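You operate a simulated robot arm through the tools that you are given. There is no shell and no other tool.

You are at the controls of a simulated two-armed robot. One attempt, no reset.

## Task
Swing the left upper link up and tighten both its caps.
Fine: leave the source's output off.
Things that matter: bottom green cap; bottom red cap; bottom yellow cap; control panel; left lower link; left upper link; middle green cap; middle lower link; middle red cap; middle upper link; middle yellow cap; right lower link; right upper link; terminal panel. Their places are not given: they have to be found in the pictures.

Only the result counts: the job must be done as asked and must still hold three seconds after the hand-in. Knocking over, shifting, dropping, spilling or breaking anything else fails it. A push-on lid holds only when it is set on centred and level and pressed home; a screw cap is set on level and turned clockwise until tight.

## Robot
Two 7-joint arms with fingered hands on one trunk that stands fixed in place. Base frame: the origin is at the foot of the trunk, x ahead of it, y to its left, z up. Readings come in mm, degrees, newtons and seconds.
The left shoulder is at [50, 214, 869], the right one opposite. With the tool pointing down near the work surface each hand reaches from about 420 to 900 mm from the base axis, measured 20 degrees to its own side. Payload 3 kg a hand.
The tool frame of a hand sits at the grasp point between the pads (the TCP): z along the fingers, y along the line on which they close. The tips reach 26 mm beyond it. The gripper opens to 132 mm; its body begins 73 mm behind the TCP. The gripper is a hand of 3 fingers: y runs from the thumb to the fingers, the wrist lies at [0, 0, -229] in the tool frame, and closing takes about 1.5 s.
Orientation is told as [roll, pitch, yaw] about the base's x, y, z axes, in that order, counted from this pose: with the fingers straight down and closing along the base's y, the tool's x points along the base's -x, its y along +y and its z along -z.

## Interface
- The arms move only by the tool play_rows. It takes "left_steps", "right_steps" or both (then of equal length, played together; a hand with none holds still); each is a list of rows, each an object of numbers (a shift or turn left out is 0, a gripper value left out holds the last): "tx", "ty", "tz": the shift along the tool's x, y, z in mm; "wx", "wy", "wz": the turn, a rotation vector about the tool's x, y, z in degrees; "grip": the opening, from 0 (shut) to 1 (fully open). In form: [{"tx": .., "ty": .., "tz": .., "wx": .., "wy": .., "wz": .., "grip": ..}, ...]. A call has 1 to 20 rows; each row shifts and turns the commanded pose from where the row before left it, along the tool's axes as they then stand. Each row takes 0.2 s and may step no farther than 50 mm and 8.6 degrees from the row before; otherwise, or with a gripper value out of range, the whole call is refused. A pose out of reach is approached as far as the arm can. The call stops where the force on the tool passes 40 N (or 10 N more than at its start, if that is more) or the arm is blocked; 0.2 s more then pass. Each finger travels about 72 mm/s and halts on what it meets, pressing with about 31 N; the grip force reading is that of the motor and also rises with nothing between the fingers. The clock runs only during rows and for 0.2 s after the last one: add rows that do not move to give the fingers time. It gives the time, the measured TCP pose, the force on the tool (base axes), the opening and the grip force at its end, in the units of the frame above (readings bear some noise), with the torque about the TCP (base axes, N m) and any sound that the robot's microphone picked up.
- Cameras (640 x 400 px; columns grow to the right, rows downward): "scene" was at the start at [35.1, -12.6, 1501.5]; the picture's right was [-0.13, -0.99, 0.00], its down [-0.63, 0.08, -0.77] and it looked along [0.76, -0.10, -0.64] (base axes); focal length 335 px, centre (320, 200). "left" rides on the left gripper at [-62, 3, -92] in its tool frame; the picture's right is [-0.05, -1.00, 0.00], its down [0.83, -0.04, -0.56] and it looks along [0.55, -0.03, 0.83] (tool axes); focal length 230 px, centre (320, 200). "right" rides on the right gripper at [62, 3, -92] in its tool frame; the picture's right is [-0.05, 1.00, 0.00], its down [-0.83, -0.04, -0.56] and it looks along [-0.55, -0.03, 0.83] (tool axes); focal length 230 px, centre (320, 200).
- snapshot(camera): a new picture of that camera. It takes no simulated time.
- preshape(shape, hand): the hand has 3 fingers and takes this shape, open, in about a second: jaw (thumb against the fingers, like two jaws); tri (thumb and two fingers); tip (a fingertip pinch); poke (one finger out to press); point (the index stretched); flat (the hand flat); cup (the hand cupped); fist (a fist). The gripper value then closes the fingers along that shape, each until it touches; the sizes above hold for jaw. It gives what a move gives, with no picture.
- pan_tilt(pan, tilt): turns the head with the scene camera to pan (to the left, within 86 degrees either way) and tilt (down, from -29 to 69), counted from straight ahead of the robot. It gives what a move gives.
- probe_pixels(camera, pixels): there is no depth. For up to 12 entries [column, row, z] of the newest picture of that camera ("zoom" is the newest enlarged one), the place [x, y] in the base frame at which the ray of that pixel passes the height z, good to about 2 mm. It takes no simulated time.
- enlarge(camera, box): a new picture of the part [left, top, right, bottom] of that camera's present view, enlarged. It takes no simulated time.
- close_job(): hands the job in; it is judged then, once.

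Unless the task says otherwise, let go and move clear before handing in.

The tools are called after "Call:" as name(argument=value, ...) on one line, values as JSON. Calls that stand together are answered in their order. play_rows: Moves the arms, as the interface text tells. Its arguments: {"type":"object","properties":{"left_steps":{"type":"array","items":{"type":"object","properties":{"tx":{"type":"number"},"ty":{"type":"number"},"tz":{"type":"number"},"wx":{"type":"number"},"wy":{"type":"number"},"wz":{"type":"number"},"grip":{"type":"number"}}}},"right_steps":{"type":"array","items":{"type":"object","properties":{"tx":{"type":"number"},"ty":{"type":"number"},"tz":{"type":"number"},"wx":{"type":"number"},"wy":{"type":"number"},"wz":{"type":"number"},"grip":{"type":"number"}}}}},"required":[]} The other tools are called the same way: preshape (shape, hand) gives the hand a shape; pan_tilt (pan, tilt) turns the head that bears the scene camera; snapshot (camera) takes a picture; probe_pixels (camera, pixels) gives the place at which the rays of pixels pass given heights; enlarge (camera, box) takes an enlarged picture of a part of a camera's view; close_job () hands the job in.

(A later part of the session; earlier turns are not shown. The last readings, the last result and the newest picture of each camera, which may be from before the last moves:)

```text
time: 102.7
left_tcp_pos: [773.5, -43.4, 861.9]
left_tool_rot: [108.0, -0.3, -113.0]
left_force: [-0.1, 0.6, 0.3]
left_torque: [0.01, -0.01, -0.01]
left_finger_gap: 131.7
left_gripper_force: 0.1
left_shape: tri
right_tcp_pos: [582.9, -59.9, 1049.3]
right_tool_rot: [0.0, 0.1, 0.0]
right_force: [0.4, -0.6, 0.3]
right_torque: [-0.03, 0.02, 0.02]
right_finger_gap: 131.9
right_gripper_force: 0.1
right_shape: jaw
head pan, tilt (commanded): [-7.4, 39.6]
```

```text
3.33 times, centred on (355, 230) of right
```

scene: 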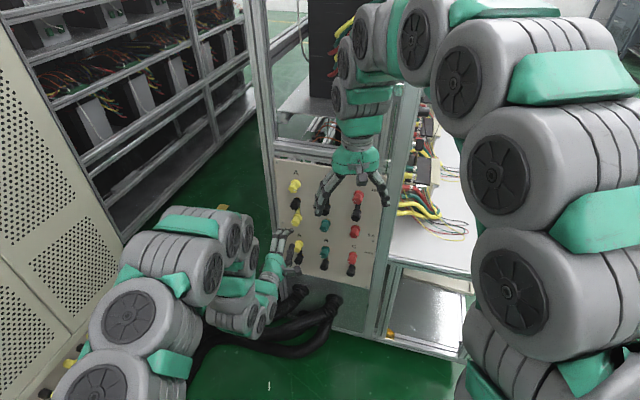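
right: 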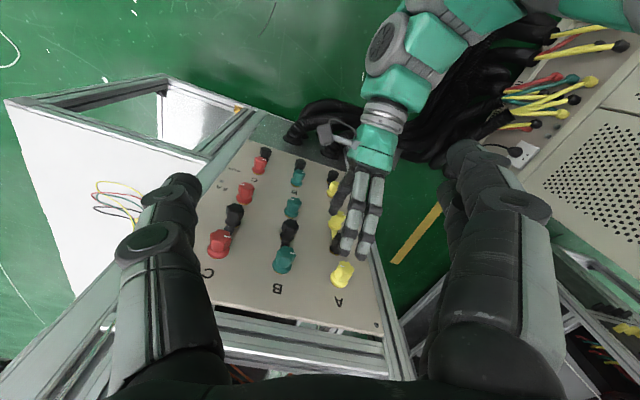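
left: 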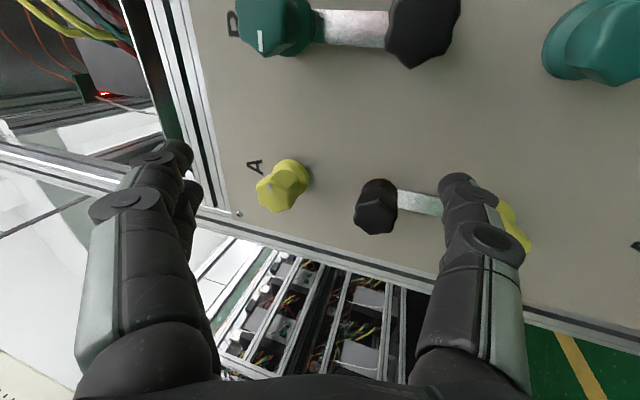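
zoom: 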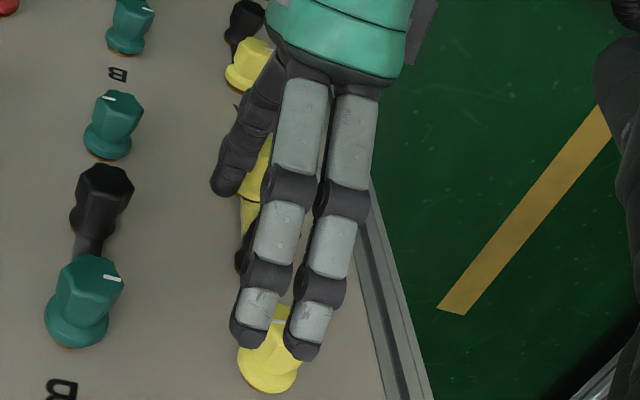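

The thumb is right of the link (right picture zoom 225,180) and the other two fingertips pass above the top yellow face. I'll advance the thumb toward the panel until light contact.

Call:
play_rows(left_steps=[{"tz": 4, "ty": -1.2}, {"tz": 3, "ty": -0.9}, {"tz": 1.5, "ty": -0.5}, {}])

Call:
enlarge(camera="left", box=[370, 120, 520, 260])

Call:
enlarge(camera="right", box=[325, 190, 375, 290])

```text
time: 103.7
left_tcp_pos: [781.5, -46.6, 862.4]
left_tool_rot: [108.0, -0.3, -113.0]
left_force: [-0.6, 0.5, 0.3]
left_torque: [-0.01, -0.03, 0.02]
left_finger_gap: 131.8
left_gripper_force: 0.0
left_shape: tri
right_tcp_pos: [582.1, -59.2, 1048.3]
right_tool_rot: [-0.1, -0.1, 0.1]
right_force: [-0.3, 0.0, 0.2]
right_torque: [0.02, 0.01, 0.01]
right_finger_gap: 131.7
right_gripper_force: 0.0
right_shape: jaw
head pan, tilt (commanded): [-7.4, 39.6]
```

```text
2.86 times, centred on (445, 190) of left
```

zoom: 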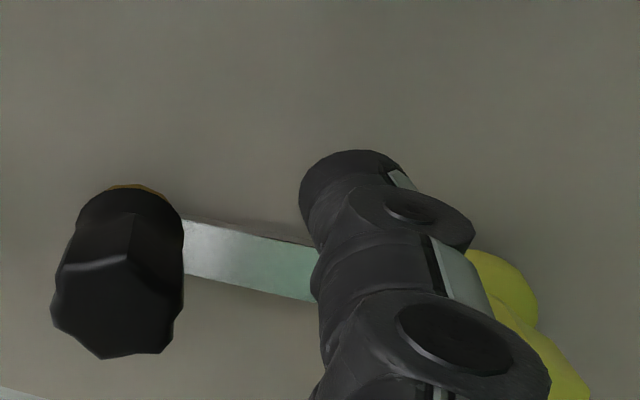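

```text
4.00 times, centred on (350, 240) of right
```

zoom: 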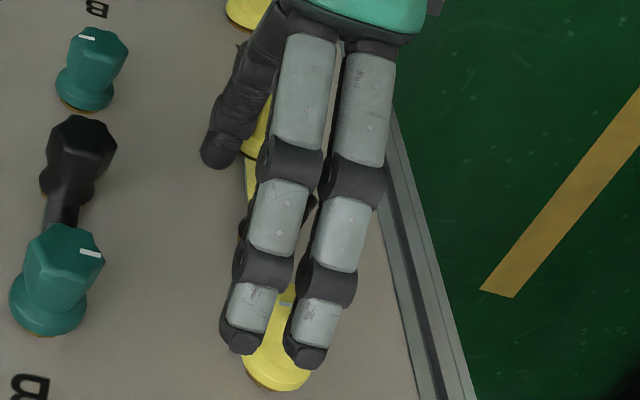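

Call:
play_rows(left_steps=[{"tz": 1.5, "ty": -0.5}, {"tz": 1, "ty": -0.3}, {"tz": 1, "ty": -0.3}, {}])

```text
time: 104.7
left_tcp_pos: [785.4, -48.8, 862.3]
left_tool_rot: [108.1, -0.2, -113.1]
left_force: [-1.3, -0.4, 0.8]
left_torque: [-0.01, 0.01, -0.02]
left_finger_gap: 131.9
left_gripper_force: 0.1
left_shape: tri
right_tcp_pos: [582.4, -59.7, 1049.4]
right_tool_rot: [0.0, -0.1, 0.0]
right_force: [0.4, 0.0, 0.2]
right_torque: [0.0, -0.01, -0.01]
right_finger_gap: 131.8
right_gripper_force: 0.1
right_shape: jaw
head pan, tilt (commanded): [-7.4, 39.6]
```

Call:
play_rows(left_steps=[{"tz": 1, "ty": -0.3}, {"tz": 1, "ty": -0.3}, {}])

Call:
enlarge(camera="right", box=[325, 190, 375, 290])

```text
time: 105.5
left_tcp_pos: [787.5, -49.3, 863.0]
left_tool_rot: [108.1, -0.2, -113.0]
left_force: [0.5, 0.5, 0.1]
left_torque: [0.02, 0.0, -0.02]
left_finger_gap: 132.0
left_gripper_force: 0.0
left_shape: tri
right_tcp_pos: [582.4, -59.4, 1048.4]
right_tool_rot: [0.0, 0.0, -0.1]
right_force: [0.3, 0.5, -0.2]
right_torque: [-0.02, 0.01, 0.0]
right_finger_gap: 132.1
right_gripper_force: 0.0
right_shape: jaw
head pan, tilt (commanded): [-7.4, 39.6]
```

```text
4.00 times, centred on (350, 240) of right
```

zoom: 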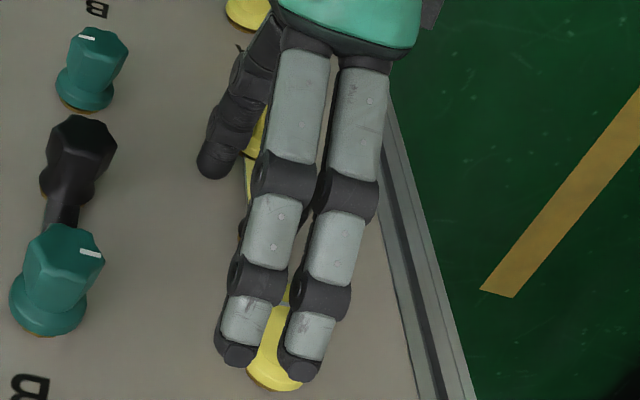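

Call:
play_rows(left_steps=[{"tz": 1, "ty": -0.3}, {"tz": 1, "ty": -0.3}, {"tz": 1, "ty": -0.3}, {}])

Call:
enlarge(camera="left", box=[370, 120, 520, 260])

```text
time: 106.1
left_tcp_pos: [787.6, -49.8, 860.3]
left_tool_rot: [107.7, -0.2, -112.9]
left_force: [-21.1, 9.7, 3.7]
left_torque: [0.53, 1.24, -0.04]
left_finger_gap: 131.4
left_gripper_force: 0.1
left_shape: tri
right_tcp_pos: [582.6, -59.0, 1048.0]
right_tool_rot: [0.0, 0.0, 0.0]
right_force: [0.1, 0.3, -0.1]
right_torque: [0.02, -0.01, 0.0]
right_finger_gap: 131.9
right_gripper_force: 0.1
right_shape: jaw
head pan, tilt (commanded): [-7.4, 39.6]
stopped in row 3 (left hand): the force on the tool passed its limit at 47 N (the readings are from after the stop); the commanded pose is now the measured one
```

```text
2.86 times, centred on (445, 190) of left
```

zoom: 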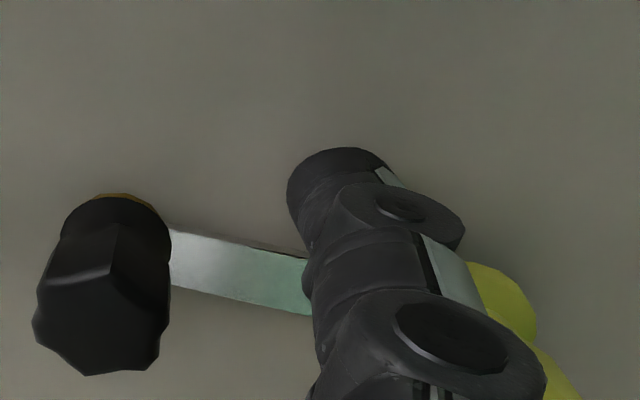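

The thumb met the panel firmly: 47 N for an instant, and the torque confirms it was the thumb. I'll back off about 1 mm and then move left toward the link's edge.

Call:
play_rows(left_steps=[{"tz": -1, "ty": 0.3}, {"tx": 3}, {"tx": 3}, {}])

Call:
enlarge(camera="left", box=[370, 120, 520, 260])

Call:
enlarge(camera="right", box=[325, 190, 375, 260])

```text
time: 107.1
left_tcp_pos: [789.1, -43.8, 860.8]
left_tool_rot: [107.8, -0.3, -113.0]
left_force: [-0.2, -0.8, 0.3]
left_torque: [0.01, 0.03, -0.02]
left_finger_gap: 131.8
left_gripper_force: 0.1
left_shape: tri
right_tcp_pos: [583.4, -58.0, 1049.6]
right_tool_rot: [-0.1, 0.0, 0.0]
right_force: [0.7, -0.1, -0.1]
right_torque: [-0.04, 0.0, -0.05]
right_finger_gap: 132.0
right_gripper_force: 0.1
right_shape: jaw
head pan, tilt (commanded): [-7.4, 39.6]
```

```text
2.86 times, centred on (445, 190) of left
```

zoom: 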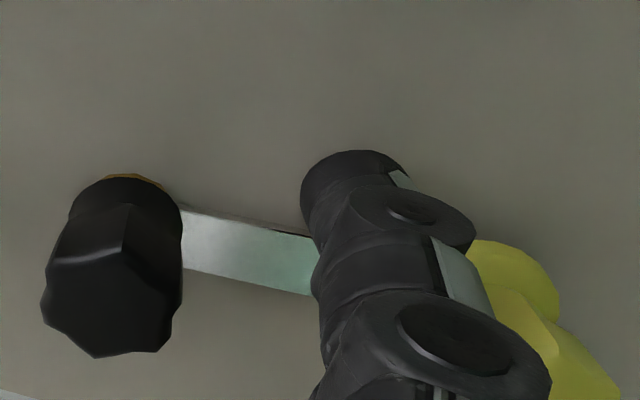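

```text
5.71 times, centred on (350, 225) of right
```

zoom: 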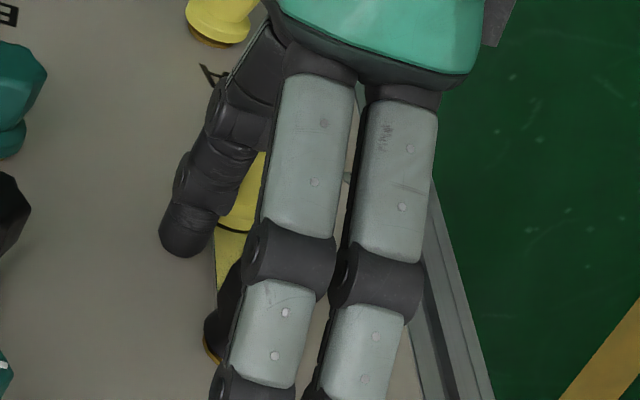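

Call:
play_rows(left_steps=[{"tx": 1.5}, {"tx": 1}, {"tx": 1}, {"tx": 1}, {}])

Call:
enlarge(camera="left", box=[370, 120, 520, 260])

Call:
enlarge(camera="right", box=[325, 190, 375, 260])

```text
time: 108.3
left_tcp_pos: [791.5, -38.7, 861.0]
left_tool_rot: [107.8, -0.3, -112.9]
left_force: [-0.6, -0.3, 0.5]
left_torque: [-0.03, 0.04, 0.0]
left_finger_gap: 131.9
left_gripper_force: 0.0
left_shape: tri
right_tcp_pos: [582.3, -60.1, 1048.6]
right_tool_rot: [0.0, -0.1, 0.0]
right_force: [0.2, 0.8, -0.1]
right_torque: [-0.01, -0.04, 0.01]
right_finger_gap: 132.1
right_gripper_force: 0.1
right_shape: jaw
head pan, tilt (commanded): [-7.4, 39.6]
```

```text
2.86 times, centred on (445, 190) of left
```

zoom: 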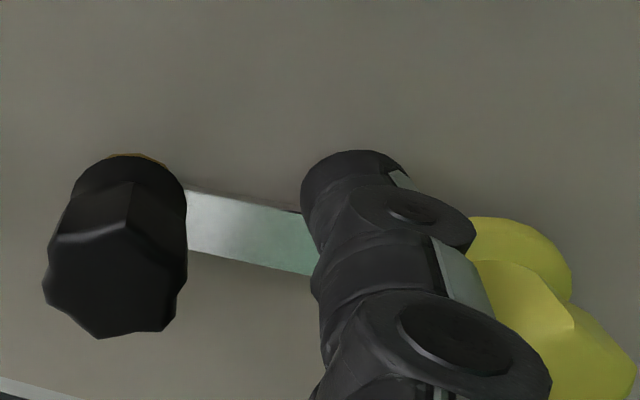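

```text
5.71 times, centred on (350, 225) of right
```

zoom: 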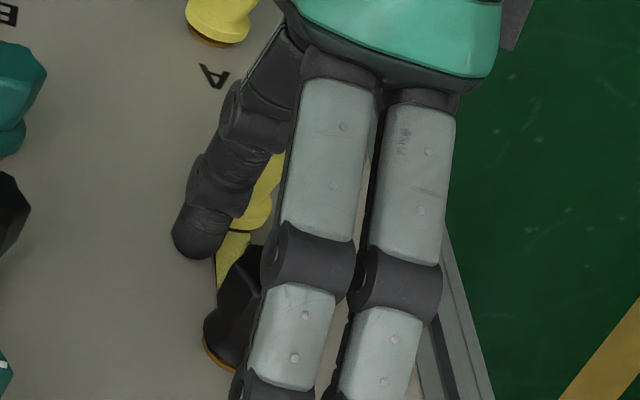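

Call:
play_rows(left_steps=[{"tx": 1}, {"tx": 1}, {"tx": 1}, {}])

Call:
enlarge(camera="right", box=[325, 190, 375, 260])

```text
time: 109.3
left_tcp_pos: [793.3, -37.3, 859.8]
left_tool_rot: [107.8, -0.2, -113.0]
left_force: [-5.8, -4.7, 0.2]
left_torque: [-0.37, 0.34, -0.3]
left_finger_gap: 131.8
left_gripper_force: 0.1
left_shape: tri
right_tcp_pos: [581.6, -59.0, 1049.0]
right_tool_rot: [0.0, 0.0, 0.0]
right_force: [0.6, 0.6, 1.0]
right_torque: [-0.01, 0.03, -0.02]
right_finger_gap: 131.8
right_gripper_force: 0.1
right_shape: jaw
head pan, tilt (commanded): [-7.4, 39.6]
```

```text
5.71 times, centred on (350, 225) of right
```

zoom: 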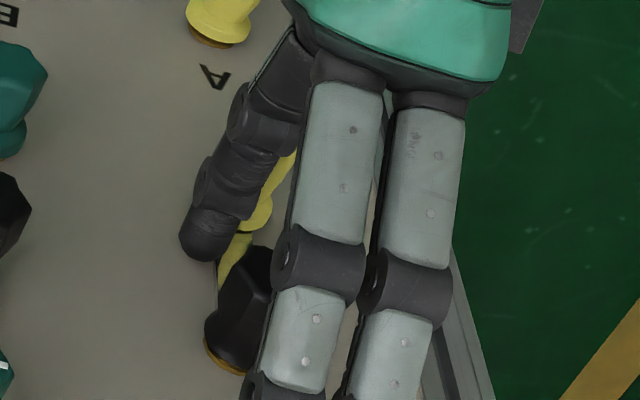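

Now the thumb bears on the link's edge: about 6.6 N sideways with a good contact angle. I'll push on in 1 mm rows and see whether the link gives.

Call:
play_rows(left_steps=[{"tx": 1}, {"tx": 1}, {}])

Call:
enlarge(camera="left", box=[370, 120, 520, 260])

```text
time: 110.1
left_tcp_pos: [792.5, -36.6, 860.6]
left_tool_rot: [107.8, -0.3, -113.3]
left_force: [-12.3, -11.7, 1.1]
left_torque: [-0.87, 0.86, -0.65]
left_finger_gap: 131.8
left_gripper_force: 0.0
left_shape: tri
right_tcp_pos: [583.3, -60.0, 1049.7]
right_tool_rot: [0.0, 0.1, 0.0]
right_force: [0.0, 0.7, -0.1]
right_torque: [0.01, -0.01, -0.01]
right_finger_gap: 131.7
right_gripper_force: 0.0
right_shape: jaw
head pan, tilt (commanded): [-7.4, 39.6]
```

```text
2.86 times, centred on (445, 190) of left
```

zoom: 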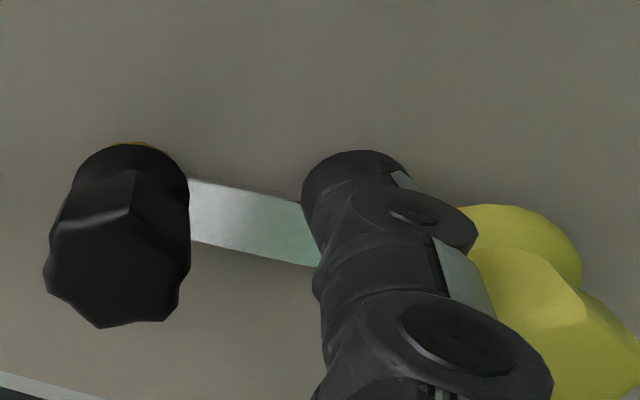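

The link still holds at about 16 N (0.7 N·m). I'll raise the push moderately, staying below the limit.

Call:
play_rows(left_steps=[{"tx": 1}, {"tx": 1}, {}])

Call:
enlarge(camera="left", box=[370, 120, 520, 260])

```text
time: 110.9
left_tcp_pos: [794.3, -36.0, 860.7]
left_tool_rot: [107.8, -0.3, -113.3]
left_force: [-26.8, -23.5, 1.9]
left_torque: [-1.67, 1.8, -1.36]
left_finger_gap: 131.9
left_gripper_force: 0.1
left_shape: tri
right_tcp_pos: [582.6, -60.6, 1049.2]
right_tool_rot: [0.0, 0.1, 0.0]
right_force: [-0.1, 0.1, -0.2]
right_torque: [-0.02, -0.01, -0.02]
right_finger_gap: 131.7
right_gripper_force: 0.0
right_shape: jaw
head pan, tilt (commanded): [-7.4, 39.6]
```

```text
2.86 times, centred on (445, 190) of left
```

zoom: 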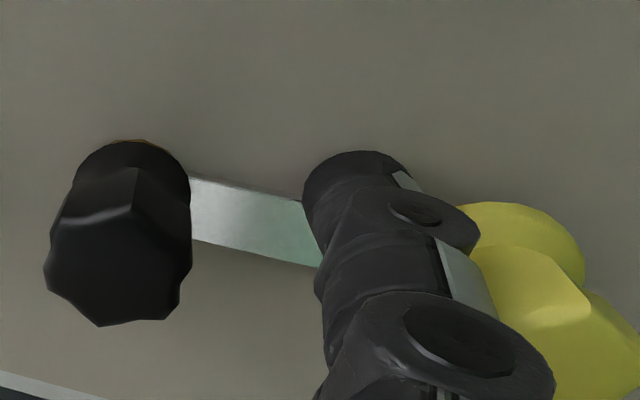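

The link resists 32 N (about 1.5 N·m) without moving, so it is truly locked under the black cap. I'll back off and look for a way to apply more torque to that cap.

Call:
play_rows(left_steps=[{"tx": -3}, {"tx": -3}, {"tz": -5, "ty": 1.6}, {"tz": -10, "ty": 3}, {"tz": -15, "ty": 5}, {}])

Call:
enlarge(camera="right", box=[325, 190, 395, 290])

Call:
enlarge(camera="left", box=[340, 130, 540, 260])

```text
time: 112.3
left_tcp_pos: [761.5, -25.9, 861.0]
left_tool_rot: [107.9, -0.3, -113.1]
left_force: [0.1, -0.7, -0.4]
left_torque: [0.0, 0.01, -0.02]
left_finger_gap: 132.1
left_gripper_force: 0.1
left_shape: tri
right_tcp_pos: [584.1, -59.8, 1049.1]
right_tool_rot: [0.0, 0.0, 0.0]
right_force: [0.1, 0.4, 0.9]
right_torque: [0.01, 0.03, -0.01]
right_finger_gap: 131.8
right_gripper_force: 0.0
right_shape: jaw
head pan, tilt (commanded): [-7.4, 39.6]
```

```text
4.00 times, centred on (360, 240) of right
```

zoom: 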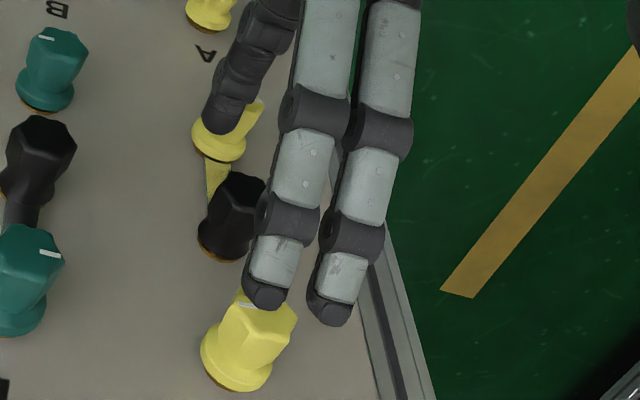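

```text
3.08 times, centred on (440, 195) of left
```

zoom: 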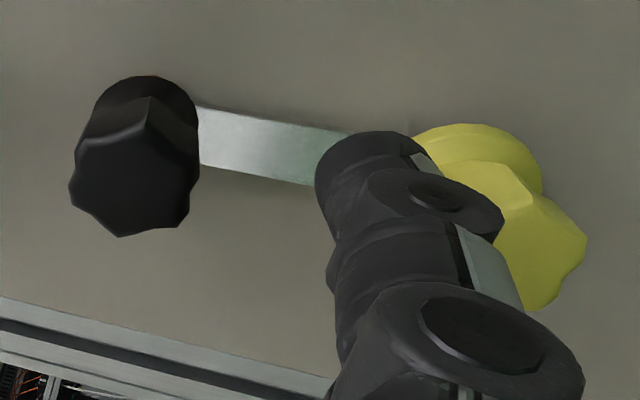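

The push really was on the bar (contact about 3 mm off the panel, z≈790). Before attacking the cap again I'll check the other direction: move the thumb to the left side of the link and push right, which would also tend to loosen the black cap.

Call:
play_rows(left_steps=[{"tx": 18, "ty": 4}, {"tx": 18}, {"tz": 10, "ty": -3.2}, {"tz": 10, "ty": -3.2}, {"tz": 6, "ty": -2}, {}])

Call:
enlarge(camera="left", box=[370, 100, 520, 240])

Call:
enlarge(camera="right", box=[325, 190, 395, 260])

```text
time: 113.7
left_tcp_pos: [801.9, -3.8, 864.7]
left_tool_rot: [107.8, -0.4, -113.0]
left_force: [0.6, -0.8, -0.6]
left_torque: [-0.03, -0.03, 0.02]
left_finger_gap: 132.2
left_gripper_force: 0.0
left_shape: tri
right_tcp_pos: [582.6, -58.8, 1048.9]
right_tool_rot: [0.1, 0.0, -0.1]
right_force: [-0.1, -0.4, 1.3]
right_torque: [0.04, -0.01, -0.03]
right_finger_gap: 131.9
right_gripper_force: 0.0
right_shape: jaw
head pan, tilt (commanded): [-7.4, 39.6]
```

```text
2.86 times, centred on (445, 170) of left
```

zoom: 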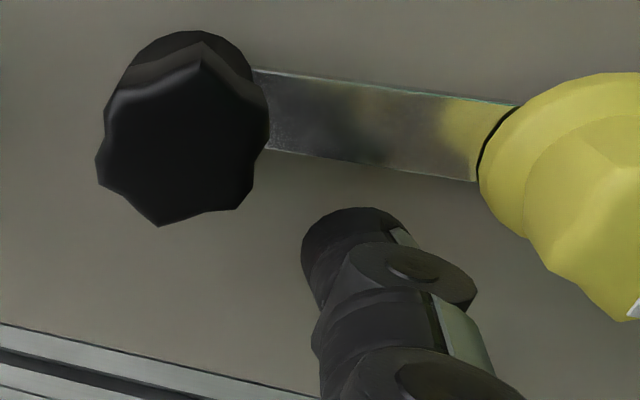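

```text
5.71 times, centred on (360, 225) of right
```

zoom: 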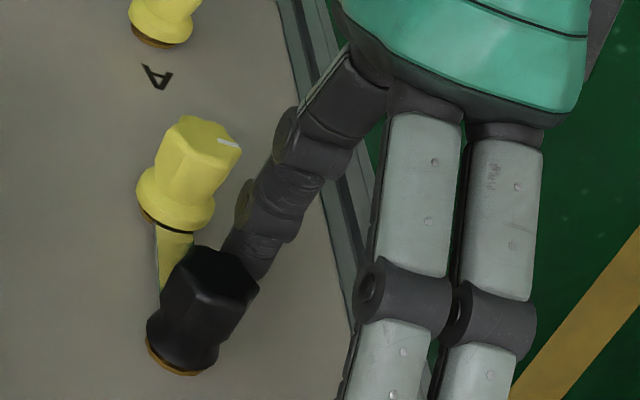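

Call:
play_rows(left_steps=[{"tz": 2, "ty": -0.6}, {"tz": 1.5, "ty": -0.5}, {"tx": -3}, {"tx": -2}, {"tx": -1}, {"tx": -1}, {}])

Call:
enlarge(camera="left", box=[370, 100, 520, 240])

```text
time: 115.3
left_tcp_pos: [802.7, -12.0, 864.9]
left_tool_rot: [107.8, -0.3, -113.1]
left_force: [-0.2, -0.4, 0.4]
left_torque: [0.0, -0.02, 0.02]
left_finger_gap: 131.9
left_gripper_force: 0.1
left_shape: tri
right_tcp_pos: [581.9, -59.6, 1049.7]
right_tool_rot: [0.0, 0.0, 0.1]
right_force: [-0.1, 0.0, 0.0]
right_torque: [0.03, 0.02, 0.02]
right_finger_gap: 131.8
right_gripper_force: 0.0
right_shape: jaw
head pan, tilt (commanded): [-7.4, 39.6]
```

```text
2.86 times, centred on (445, 170) of left
```

zoom: 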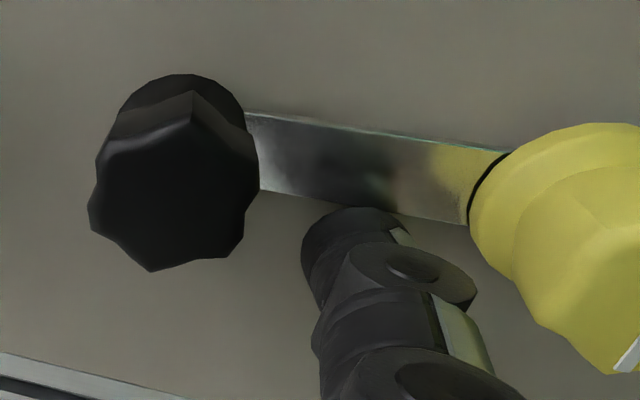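

Call:
play_rows(left_steps=[{"tx": -1}, {"tx": -1}, {"tx": -1}, {"tx": -1}, {}])

Call:
enlarge(camera="left", box=[370, 100, 520, 240])

```text
time: 116.5
left_tcp_pos: [800.8, -13.3, 865.0]
left_tool_rot: [107.6, -0.3, -112.9]
left_force: [4.1, 6.7, -0.2]
left_torque: [0.51, -0.3, 0.4]
left_finger_gap: 131.9
left_gripper_force: 0.1
left_shape: tri
right_tcp_pos: [582.9, -59.7, 1048.7]
right_tool_rot: [0.0, 0.1, 0.0]
right_force: [-0.4, 0.4, 0.0]
right_torque: [-0.02, 0.01, -0.02]
right_finger_gap: 131.8
right_gripper_force: 0.0
right_shape: jaw
head pan, tilt (commanded): [-7.4, 39.6]
```

```text
2.86 times, centred on (445, 170) of left
```

zoom: 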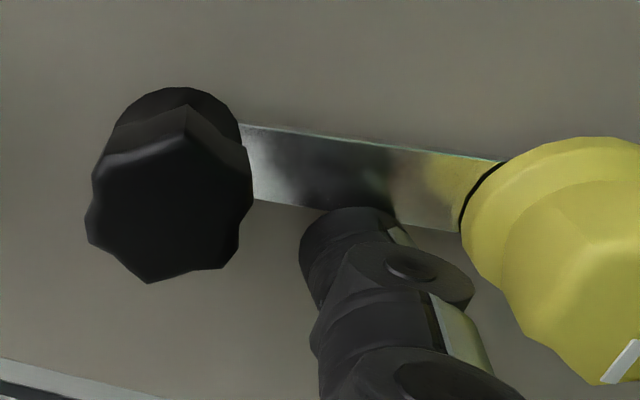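

Contact at 8 N, pushing right. I'll raise it in steps.

Call:
play_rows(left_steps=[{"tx": -1}, {"tx": -1}, {}])

Call:
play_rows(left_steps=[{"tx": -1}, {"tx": -1}, {}])

Call:
enlarge(camera="left", box=[370, 100, 520, 240])

```text
time: 117.3
left_tcp_pos: [799.4, -14.4, 864.9]
left_tool_rot: [107.7, -0.2, -112.6]
left_force: [6.9, 24.1, -0.3]
left_torque: [1.65, -0.52, 1.1]
left_finger_gap: 132.0
left_gripper_force: 0.1
left_shape: tri
right_tcp_pos: [582.1, -58.4, 1048.0]
right_tool_rot: [0.0, 0.1, 0.1]
right_force: [0.0, 0.6, -0.1]
right_torque: [-0.01, -0.03, -0.03]
right_finger_gap: 131.9
right_gripper_force: 0.0
right_shape: jaw
head pan, tilt (commanded): [-7.4, 39.6]
```

```text
time: 118.2
left_tcp_pos: [800.2, -15.0, 864.2]
left_tool_rot: [107.9, -0.2, -112.2]
left_force: [2.3, 12.7, 1.4]
left_torque: [0.84, -0.21, 0.6]
left_finger_gap: 132.3
left_gripper_force: 0.0
left_shape: tri
right_tcp_pos: [582.0, -60.5, 1048.4]
right_tool_rot: [0.0, -0.1, -0.1]
right_force: [0.1, -0.3, -1.2]
right_torque: [0.01, 0.0, 0.0]
right_finger_gap: 131.7
right_gripper_force: 0.0
right_shape: jaw
head pan, tilt (commanded): [-7.4, 39.6]
stopped in row 3 (left hand): the force on the tool passed its limit at 40 N (the readings are from after the stop); the commanded pose is now the measured one
```

```text
2.86 times, centred on (445, 170) of left
```

zoom: 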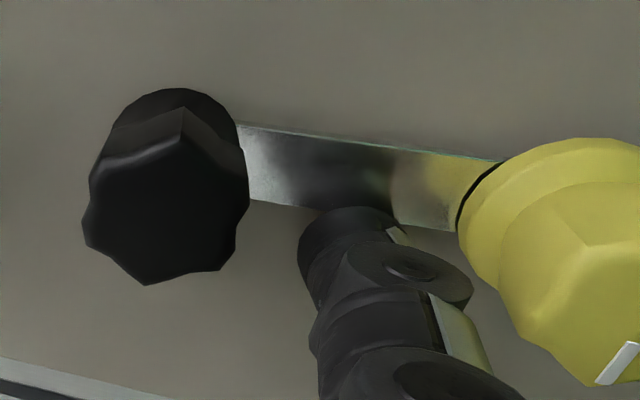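

The link stands 40 N to the right too, so the black cap truly clamps it and must be loosened. I'll withdraw, re-form the grip in front of the black cap, and this time load the two fingers harder against the hex by shifting the hand while turning.

Call:
play_rows(left_steps=[{"tx": 5}, {"tz": -14, "ty": 4.6}, {"tz": -15, "ty": 4.6}, {"tz": -15, "ty": 4.6}, {"wx": 6, "grip": 0.38}, {"wx": 6}, {"wx": 6}, {"wz": 7.5}, {"wz": 7.5}, {"wz": 7.5}, {"wz": 7.5}, {}])

```text
time: 120.8
left_tcp_pos: [760.5, 7.5, 864.4]
left_tool_rot: [89.9, 29.8, -112.6]
left_force: [0.4, -0.2, -0.4]
left_torque: [0.0, -0.03, 0.03]
left_finger_gap: 50.6
left_gripper_force: 0.0
left_shape: tri
right_tcp_pos: [583.7, -59.2, 1048.3]
right_tool_rot: [0.1, 0.0, 0.0]
right_force: [-0.2, 0.4, -0.5]
right_torque: [0.0, 0.0, 0.01]
right_finger_gap: 131.8
right_gripper_force: 0.1
right_shape: jaw
head pan, tilt (commanded): [-7.4, 39.6]
```

Call:
play_rows(left_steps=[{"tx": -29.1, "ty": -16.9}, {"tz": 15}, {"tz": 15}, {"tz": 10}, {}])

Call:
enlarge(camera="left", box=[250, 120, 390, 240])

```text
time: 122.0
left_tcp_pos: [790.7, -24.6, 834.9]
left_tool_rot: [89.8, 29.8, -112.6]
left_force: [0.3, 0.5, 0.0]
left_torque: [-0.03, 0.01, 0.01]
left_finger_gap: 50.5
left_gripper_force: 0.0
left_shape: tri
right_tcp_pos: [582.8, -59.0, 1049.3]
right_tool_rot: [-0.1, 0.1, -0.1]
right_force: [-0.1, 0.2, -1.1]
right_torque: [0.02, 0.01, -0.01]
right_finger_gap: 131.9
right_gripper_force: 0.0
right_shape: jaw
head pan, tilt (commanded): [-7.4, 39.6]
```

```text
3.33 times, centred on (320, 180) of left
```

zoom: 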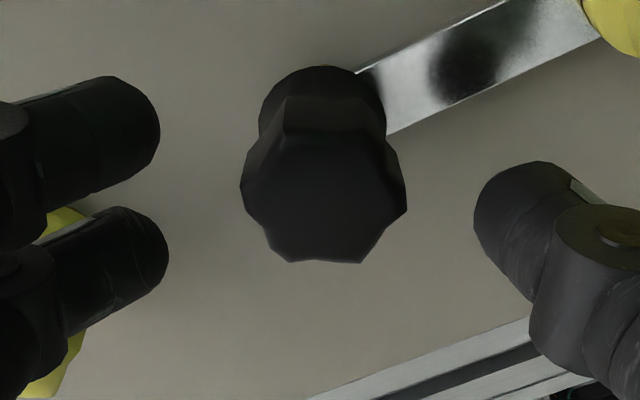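

Call:
play_rows(left_steps=[{"tz": 6, "tx": 0.8, "ty": -0.4}, {"tz": 5}, {"grip": 0}, {}, {}, {}, {}])

Call:
play_rows(left_steps=[{"ty": -1.5}, {"ty": -1}, {}])

Call:
enlarge(camera="left", box=[270, 130, 370, 235])

```text
time: 123.6
left_tcp_pos: [800.5, -28.2, 835.8]
left_tool_rot: [89.9, 29.8, -112.7]
left_force: [10.0, -3.7, 0.0]
left_torque: [-0.01, 0.01, -0.03]
left_finger_gap: 15.2
left_gripper_force: 31.3
left_shape: tri
right_tcp_pos: [583.8, -60.1, 1049.0]
right_tool_rot: [0.0, 0.0, 0.1]
right_force: [0.5, -0.1, -0.3]
right_torque: [-0.01, 0.01, -0.01]
right_finger_gap: 132.0
right_gripper_force: 0.1
right_shape: jaw
head pan, tilt (commanded): [-7.4, 39.6]
```

```text
time: 124.4
left_tcp_pos: [800.9, -27.0, 834.6]
left_tool_rot: [89.9, 29.8, -112.7]
left_force: [7.5, -7.7, 8.4]
left_torque: [-0.08, -0.23, -0.18]
left_finger_gap: 14.5
left_gripper_force: 30.6
left_shape: tri
right_tcp_pos: [583.0, -59.6, 1048.5]
right_tool_rot: [-0.1, 0.0, 0.0]
right_force: [0.2, 0.2, 0.8]
right_torque: [-0.01, 0.04, -0.03]
right_finger_gap: 132.1
right_gripper_force: 0.1
right_shape: jaw
head pan, tilt (commanded): [-7.4, 39.6]
```

```text
3.81 times, centred on (320, 182) of left
```

zoom: 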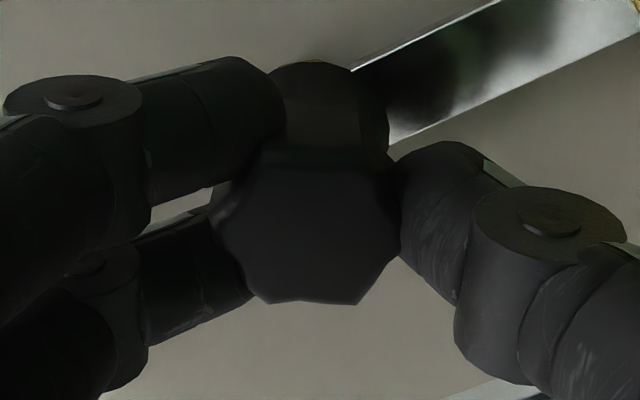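

Call:
play_rows(left_steps=[{"ty": -1.5}, {"ty": -1.5}, {}])

Call:
play_rows(left_steps=[{"wz": -4}, {"wz": -4}, {"wz": -4}, {"wz": -4}])

Call:
enlarge(camera="left", box=[270, 130, 370, 235])

```text
time: 125.2
left_tcp_pos: [800.3, -26.6, 832.9]
left_tool_rot: [90.0, 29.7, -112.6]
left_force: [6.4, -11.9, 15.7]
left_torque: [-0.15, -0.38, -0.21]
left_finger_gap: 14.1
left_gripper_force: 31.1
left_shape: tri
right_tcp_pos: [583.1, -60.5, 1049.4]
right_tool_rot: [0.1, 0.0, -0.1]
right_force: [0.2, 0.1, 0.5]
right_torque: [0.0, -0.06, -0.01]
right_finger_gap: 131.8
right_gripper_force: 0.0
right_shape: jaw
head pan, tilt (commanded): [-7.4, 39.6]
```

```text
time: 126.2
left_tcp_pos: [799.3, -27.2, 830.2]
left_tool_rot: [89.8, 13.7, -112.7]
left_force: [-1.8, -23.6, 9.6]
left_torque: [0.39, -0.44, -0.46]
left_finger_gap: 13.9
left_gripper_force: 30.8
left_shape: tri
right_tcp_pos: [582.4, -59.6, 1049.1]
right_tool_rot: [-0.1, 0.0, 0.0]
right_force: [0.1, 0.3, -0.4]
right_torque: [0.02, -0.01, -0.04]
right_finger_gap: 131.9
right_gripper_force: 0.0
right_shape: jaw
head pan, tilt (commanded): [-7.4, 39.6]
```

```text
3.81 times, centred on (320, 182) of left
```

zoom: 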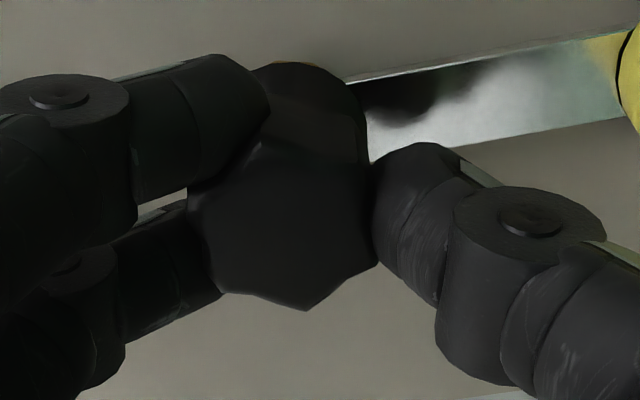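

Loading the fingers gives no more torque about the cap axis (about 0.42 N·m) and the hex still slips. I'll release, back off and look at the "cup" shape, which may curl around the hex and press closer to the finger roots.

Call:
play_rows(left_steps=[{"grip": 0.38}, {}, {}, {"tz": -20}, {"tz": -20}, {"tz": -20}, {"tz": -10}, {}])

Call:
preshape(shape="cup", hand="left")

Call:
play_rows(left_steps=[{}, {}, {}, {}, {}])

Call:
snapshot(camera="left")

Call:
enlarge(camera="right", box=[320, 120, 440, 260])

```text
time: 128.0
left_tcp_pos: [736.6, 1.6, 829.9]
left_tool_rot: [89.9, 13.8, -112.6]
left_force: [-0.1, 0.7, 0.0]
left_torque: [-0.01, 0.04, -0.02]
left_finger_gap: 49.6
left_gripper_force: 0.0
left_shape: tri
right_tcp_pos: [583.5, -59.3, 1048.2]
right_tool_rot: [0.0, 0.0, 0.0]
right_force: [0.3, 0.0, 0.6]
right_torque: [-0.02, 0.01, -0.01]
right_finger_gap: 132.0
right_gripper_force: 0.1
right_shape: jaw
head pan, tilt (commanded): [-7.4, 39.6]
```

```text
time: 128.9
left_tcp_pos: [736.4, 1.2, 829.8]
left_tool_rot: [89.9, 13.8, -112.6]
left_force: [0.5, -0.9, 0.0]
left_torque: [0.02, 0.0, -0.03]
left_finger_gap: 59.9
left_gripper_force: 0.1
left_shape: cup
right_tcp_pos: [582.6, -60.5, 1049.9]
right_tool_rot: [0.1, 0.0, 0.0]
right_force: [-0.6, -0.4, 0.2]
right_torque: [0.0, -0.04, -0.01]
right_finger_gap: 131.8
right_gripper_force: 0.1
right_shape: jaw
head pan, tilt (commanded): [-7.4, 39.6]
```

```text
time: 130.1
left_tcp_pos: [737.2, 0.8, 831.1]
left_tool_rot: [89.9, 13.8, -112.6]
left_force: [-0.3, -0.1, -0.1]
left_torque: [0.02, -0.02, 0.03]
left_finger_gap: 60.1
left_gripper_force: 0.2
left_shape: cup
right_tcp_pos: [583.1, -60.5, 1049.4]
right_tool_rot: [0.0, -0.1, -0.1]
right_force: [0.3, -0.1, 0.3]
right_torque: [-0.03, -0.01, -0.01]
right_finger_gap: 131.9
right_gripper_force: 0.1
right_shape: jaw
head pan, tilt (commanded): [-7.4, 39.6]
```

```text
taken
```

left: 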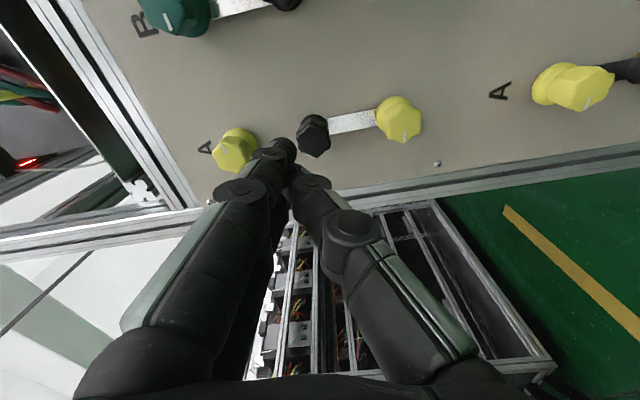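

```text
2.86 times, centred on (380, 190) of right
```

zoom: 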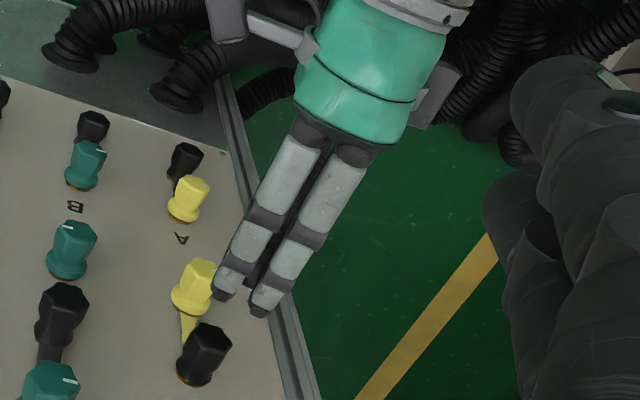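

"Cup" is no better. Before forcing anything I want a grazing side view of the link ends and the black cap's seat, so I'll open the hand, move it left of the panel and turn it so its camera looks along the panel from the left.

Call:
preshape(shape="jaw", hand="left")

Call:
play_rows(left_steps=[{"tx": 24.5, "ty": -22, "grip": 1}, {"tx": 24.5, "ty": -22}, {"wz": 8.4}, {"wz": 8.4}, {"wz": 8.4}, {"wz": 8.4}, {"wz": 8.4}, {"wz": 8.4}, {"wz": 8.4}, {"wz": 8.4}, {"wz": 8.4}, {"wz": 8.4}, {"wz": 8.4}, {"wz": 8.4}, {"wz": 8.4}, {"wz": 8.4}, {"wz": 8.4}, {"wz": 8.4}, {"wz": 8.4}])

Call:
play_rows(left_steps=[{"wz": 8.4}, {"wz": 8.4}, {"wz": 6.6}, {"wy": 7.75}, {"wy": 7.75}, {"wy": 7.75}, {"wy": 7.75}, {"wy": 7.75}, {"wy": 7.75}, {}])

Call:
snapshot(camera="left")

Call:
snapshot(camera="scene")

```text
time: 131.0
left_tcp_pos: [737.3, 1.1, 832.1]
left_tool_rot: [89.9, 13.8, -112.5]
left_force: [-0.5, 0.4, 0.0]
left_torque: [0.0, 0.05, -0.01]
left_finger_gap: 132.1
left_gripper_force: 0.0
left_shape: jaw
right_tcp_pos: [583.2, -59.1, 1050.1]
right_tool_rot: [-0.1, 0.0, -0.1]
right_force: [0.3, -0.3, -0.5]
right_torque: [0.01, -0.01, 0.0]
right_finger_gap: 131.6
right_gripper_force: 0.0
right_shape: jaw
head pan, tilt (commanded): [-7.4, 39.6]
```

```text
time: 135.0
left_tcp_pos: [759.1, 56.4, 799.8]
left_tool_rot: [-89.9, 23.3, 67.5]
left_force: [-0.7, -0.4, -0.4]
left_torque: [0.0, -0.01, 0.0]
left_finger_gap: 131.9
left_gripper_force: 0.1
left_shape: jaw
right_tcp_pos: [584.5, -58.4, 1049.0]
right_tool_rot: [0.0, 0.0, 0.0]
right_force: [-0.5, -0.3, 0.2]
right_torque: [0.01, 0.0, -0.02]
right_finger_gap: 131.8
right_gripper_force: 0.1
right_shape: jaw
head pan, tilt (commanded): [-7.4, 39.6]
```

```text
time: 137.2
left_tcp_pos: [759.6, 56.5, 799.4]
left_tool_rot: [-89.9, 0.1, 20.9]
left_force: [0.7, 0.4, 1.1]
left_torque: [0.02, 0.01, -0.02]
left_finger_gap: 131.9
left_gripper_force: 0.0
left_shape: jaw
right_tcp_pos: [581.9, -60.1, 1048.2]
right_tool_rot: [0.0, -0.1, 0.0]
right_force: [0.0, -0.1, -0.4]
right_torque: [-0.01, 0.0, 0.01]
right_finger_gap: 131.7
right_gripper_force: 0.1
right_shape: jaw
head pan, tilt (commanded): [-7.4, 39.6]
```

```text
taken
```

left: 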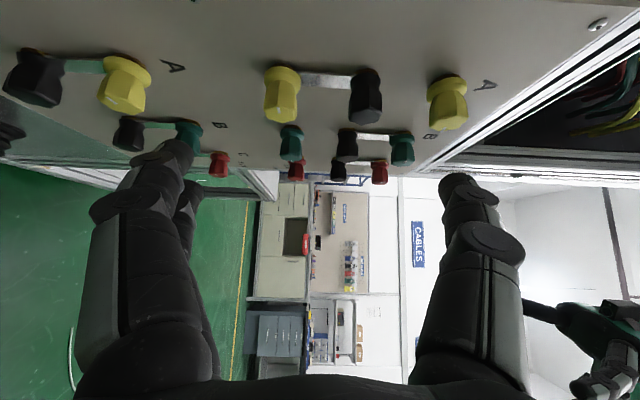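

```text
taken
```

scene: 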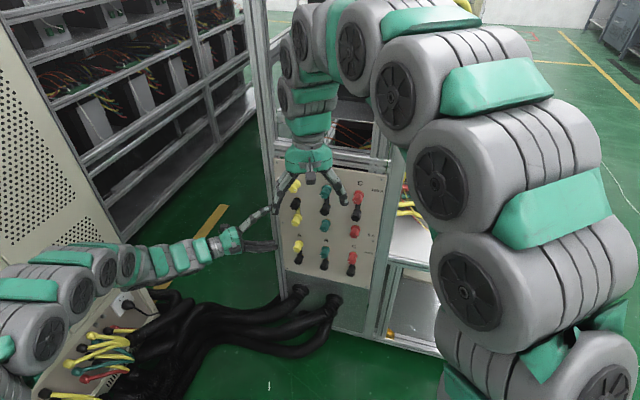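

A fine grazing view from the left: column A lies along row 95, with middle yellow (282,95), black (365,95) and top yellow (447,100). I'll enlarge the seats.

Call:
enlarge(camera="left", box=[250, 50, 400, 145])

Call:
enlarge(camera="left", box=[335, 55, 395, 130])

Call:
enlarge(camera="left", box=[410, 55, 480, 135])

Call:
enlarge(camera="left", box=[250, 55, 310, 130])

Call:
enlarge(camera="left", box=[320, 115, 430, 185])

Call:
enlarge(camera="left", box=[0, 40, 160, 120])

```text
4.21 times, centred on (325, 98) of left
```

zoom: 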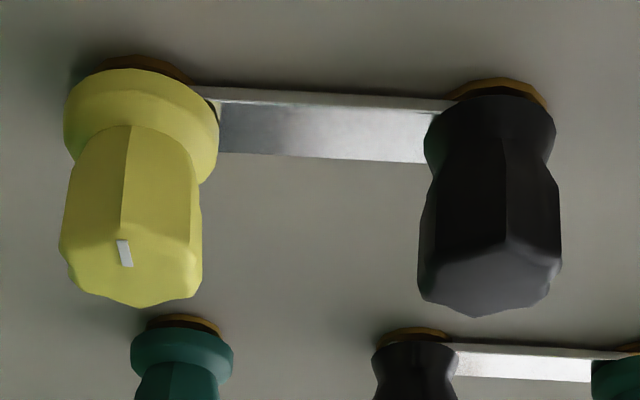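

```text
5.33 times, centred on (365, 92) of left
```

zoom: 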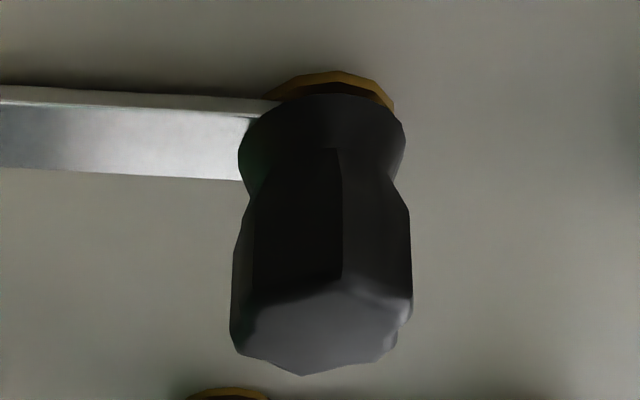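

```text
5.00 times, centred on (445, 95) of left
```

zoom: 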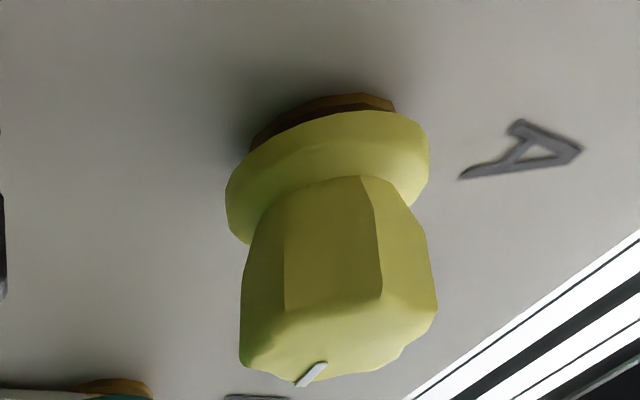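

```text
5.33 times, centred on (280, 92) of left
```

zoom: 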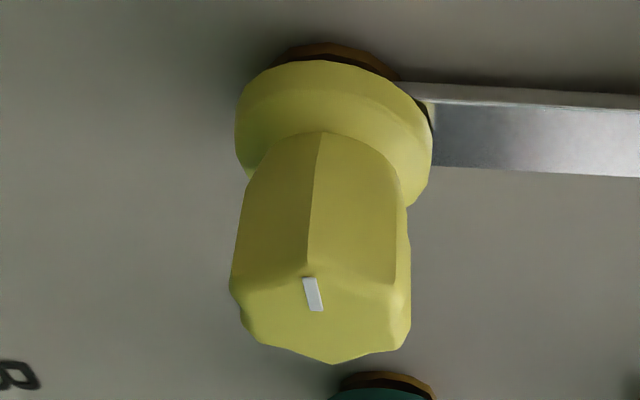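

```text
5.71 times, centred on (375, 150) of left
```

zoom: 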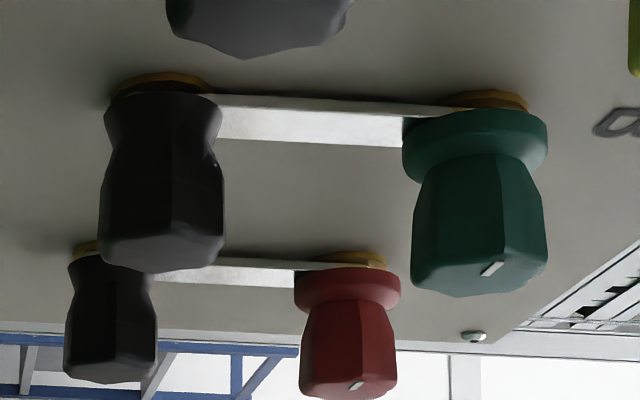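

```text
4.00 times, centred on (80, 80) of left
```

zoom: 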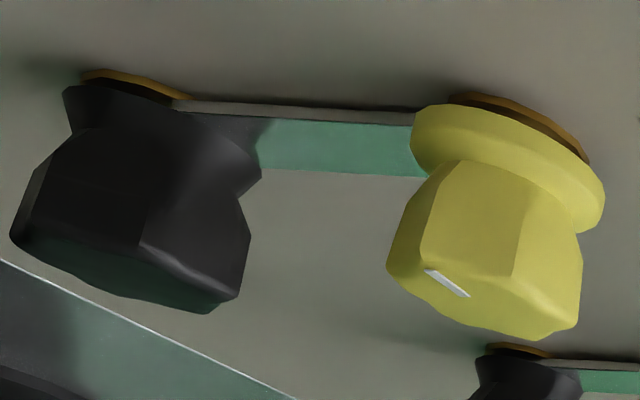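

The black cap of A sits flush on the link just like B and C, but its hex seems turned differently: a vertex faces the camera on A, a flat on B and C. I'll enlarge these for a careful comparison.

Call:
enlarge(camera="left", box=[330, 120, 365, 165])

Call:
enlarge(camera="left", box=[325, 155, 355, 190])

Call:
enlarge(camera="left", box=[100, 110, 210, 160])

Call:
enlarge(camera="left", box=[340, 60, 390, 130])

```text
8.89 times, centred on (348, 142) of left
```

zoom: 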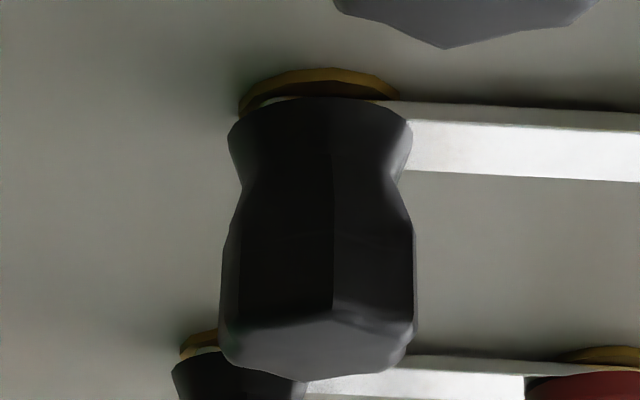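

```text
11.43 times, centred on (340, 172) of left
```

zoom: 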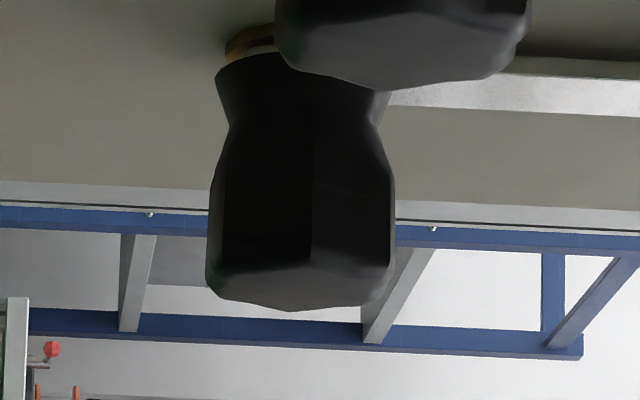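

```text
5.82 times, centred on (155, 135) of left
```

zoom: 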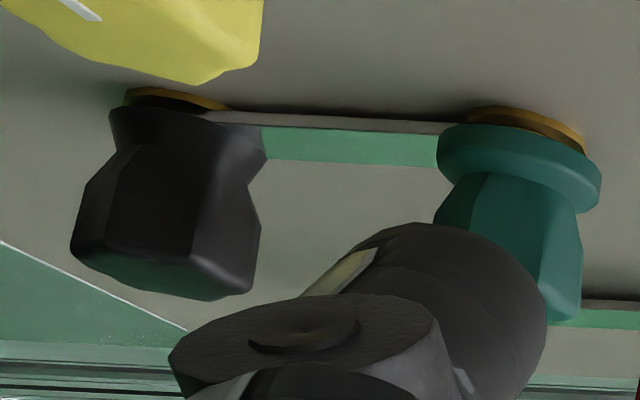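

```text
5.71 times, centred on (365, 95) of left
```

zoom: 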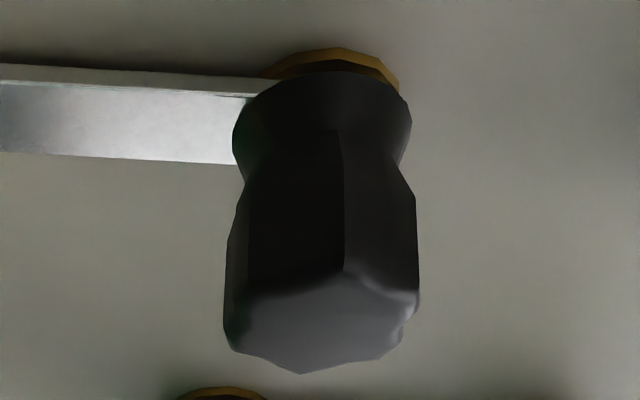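

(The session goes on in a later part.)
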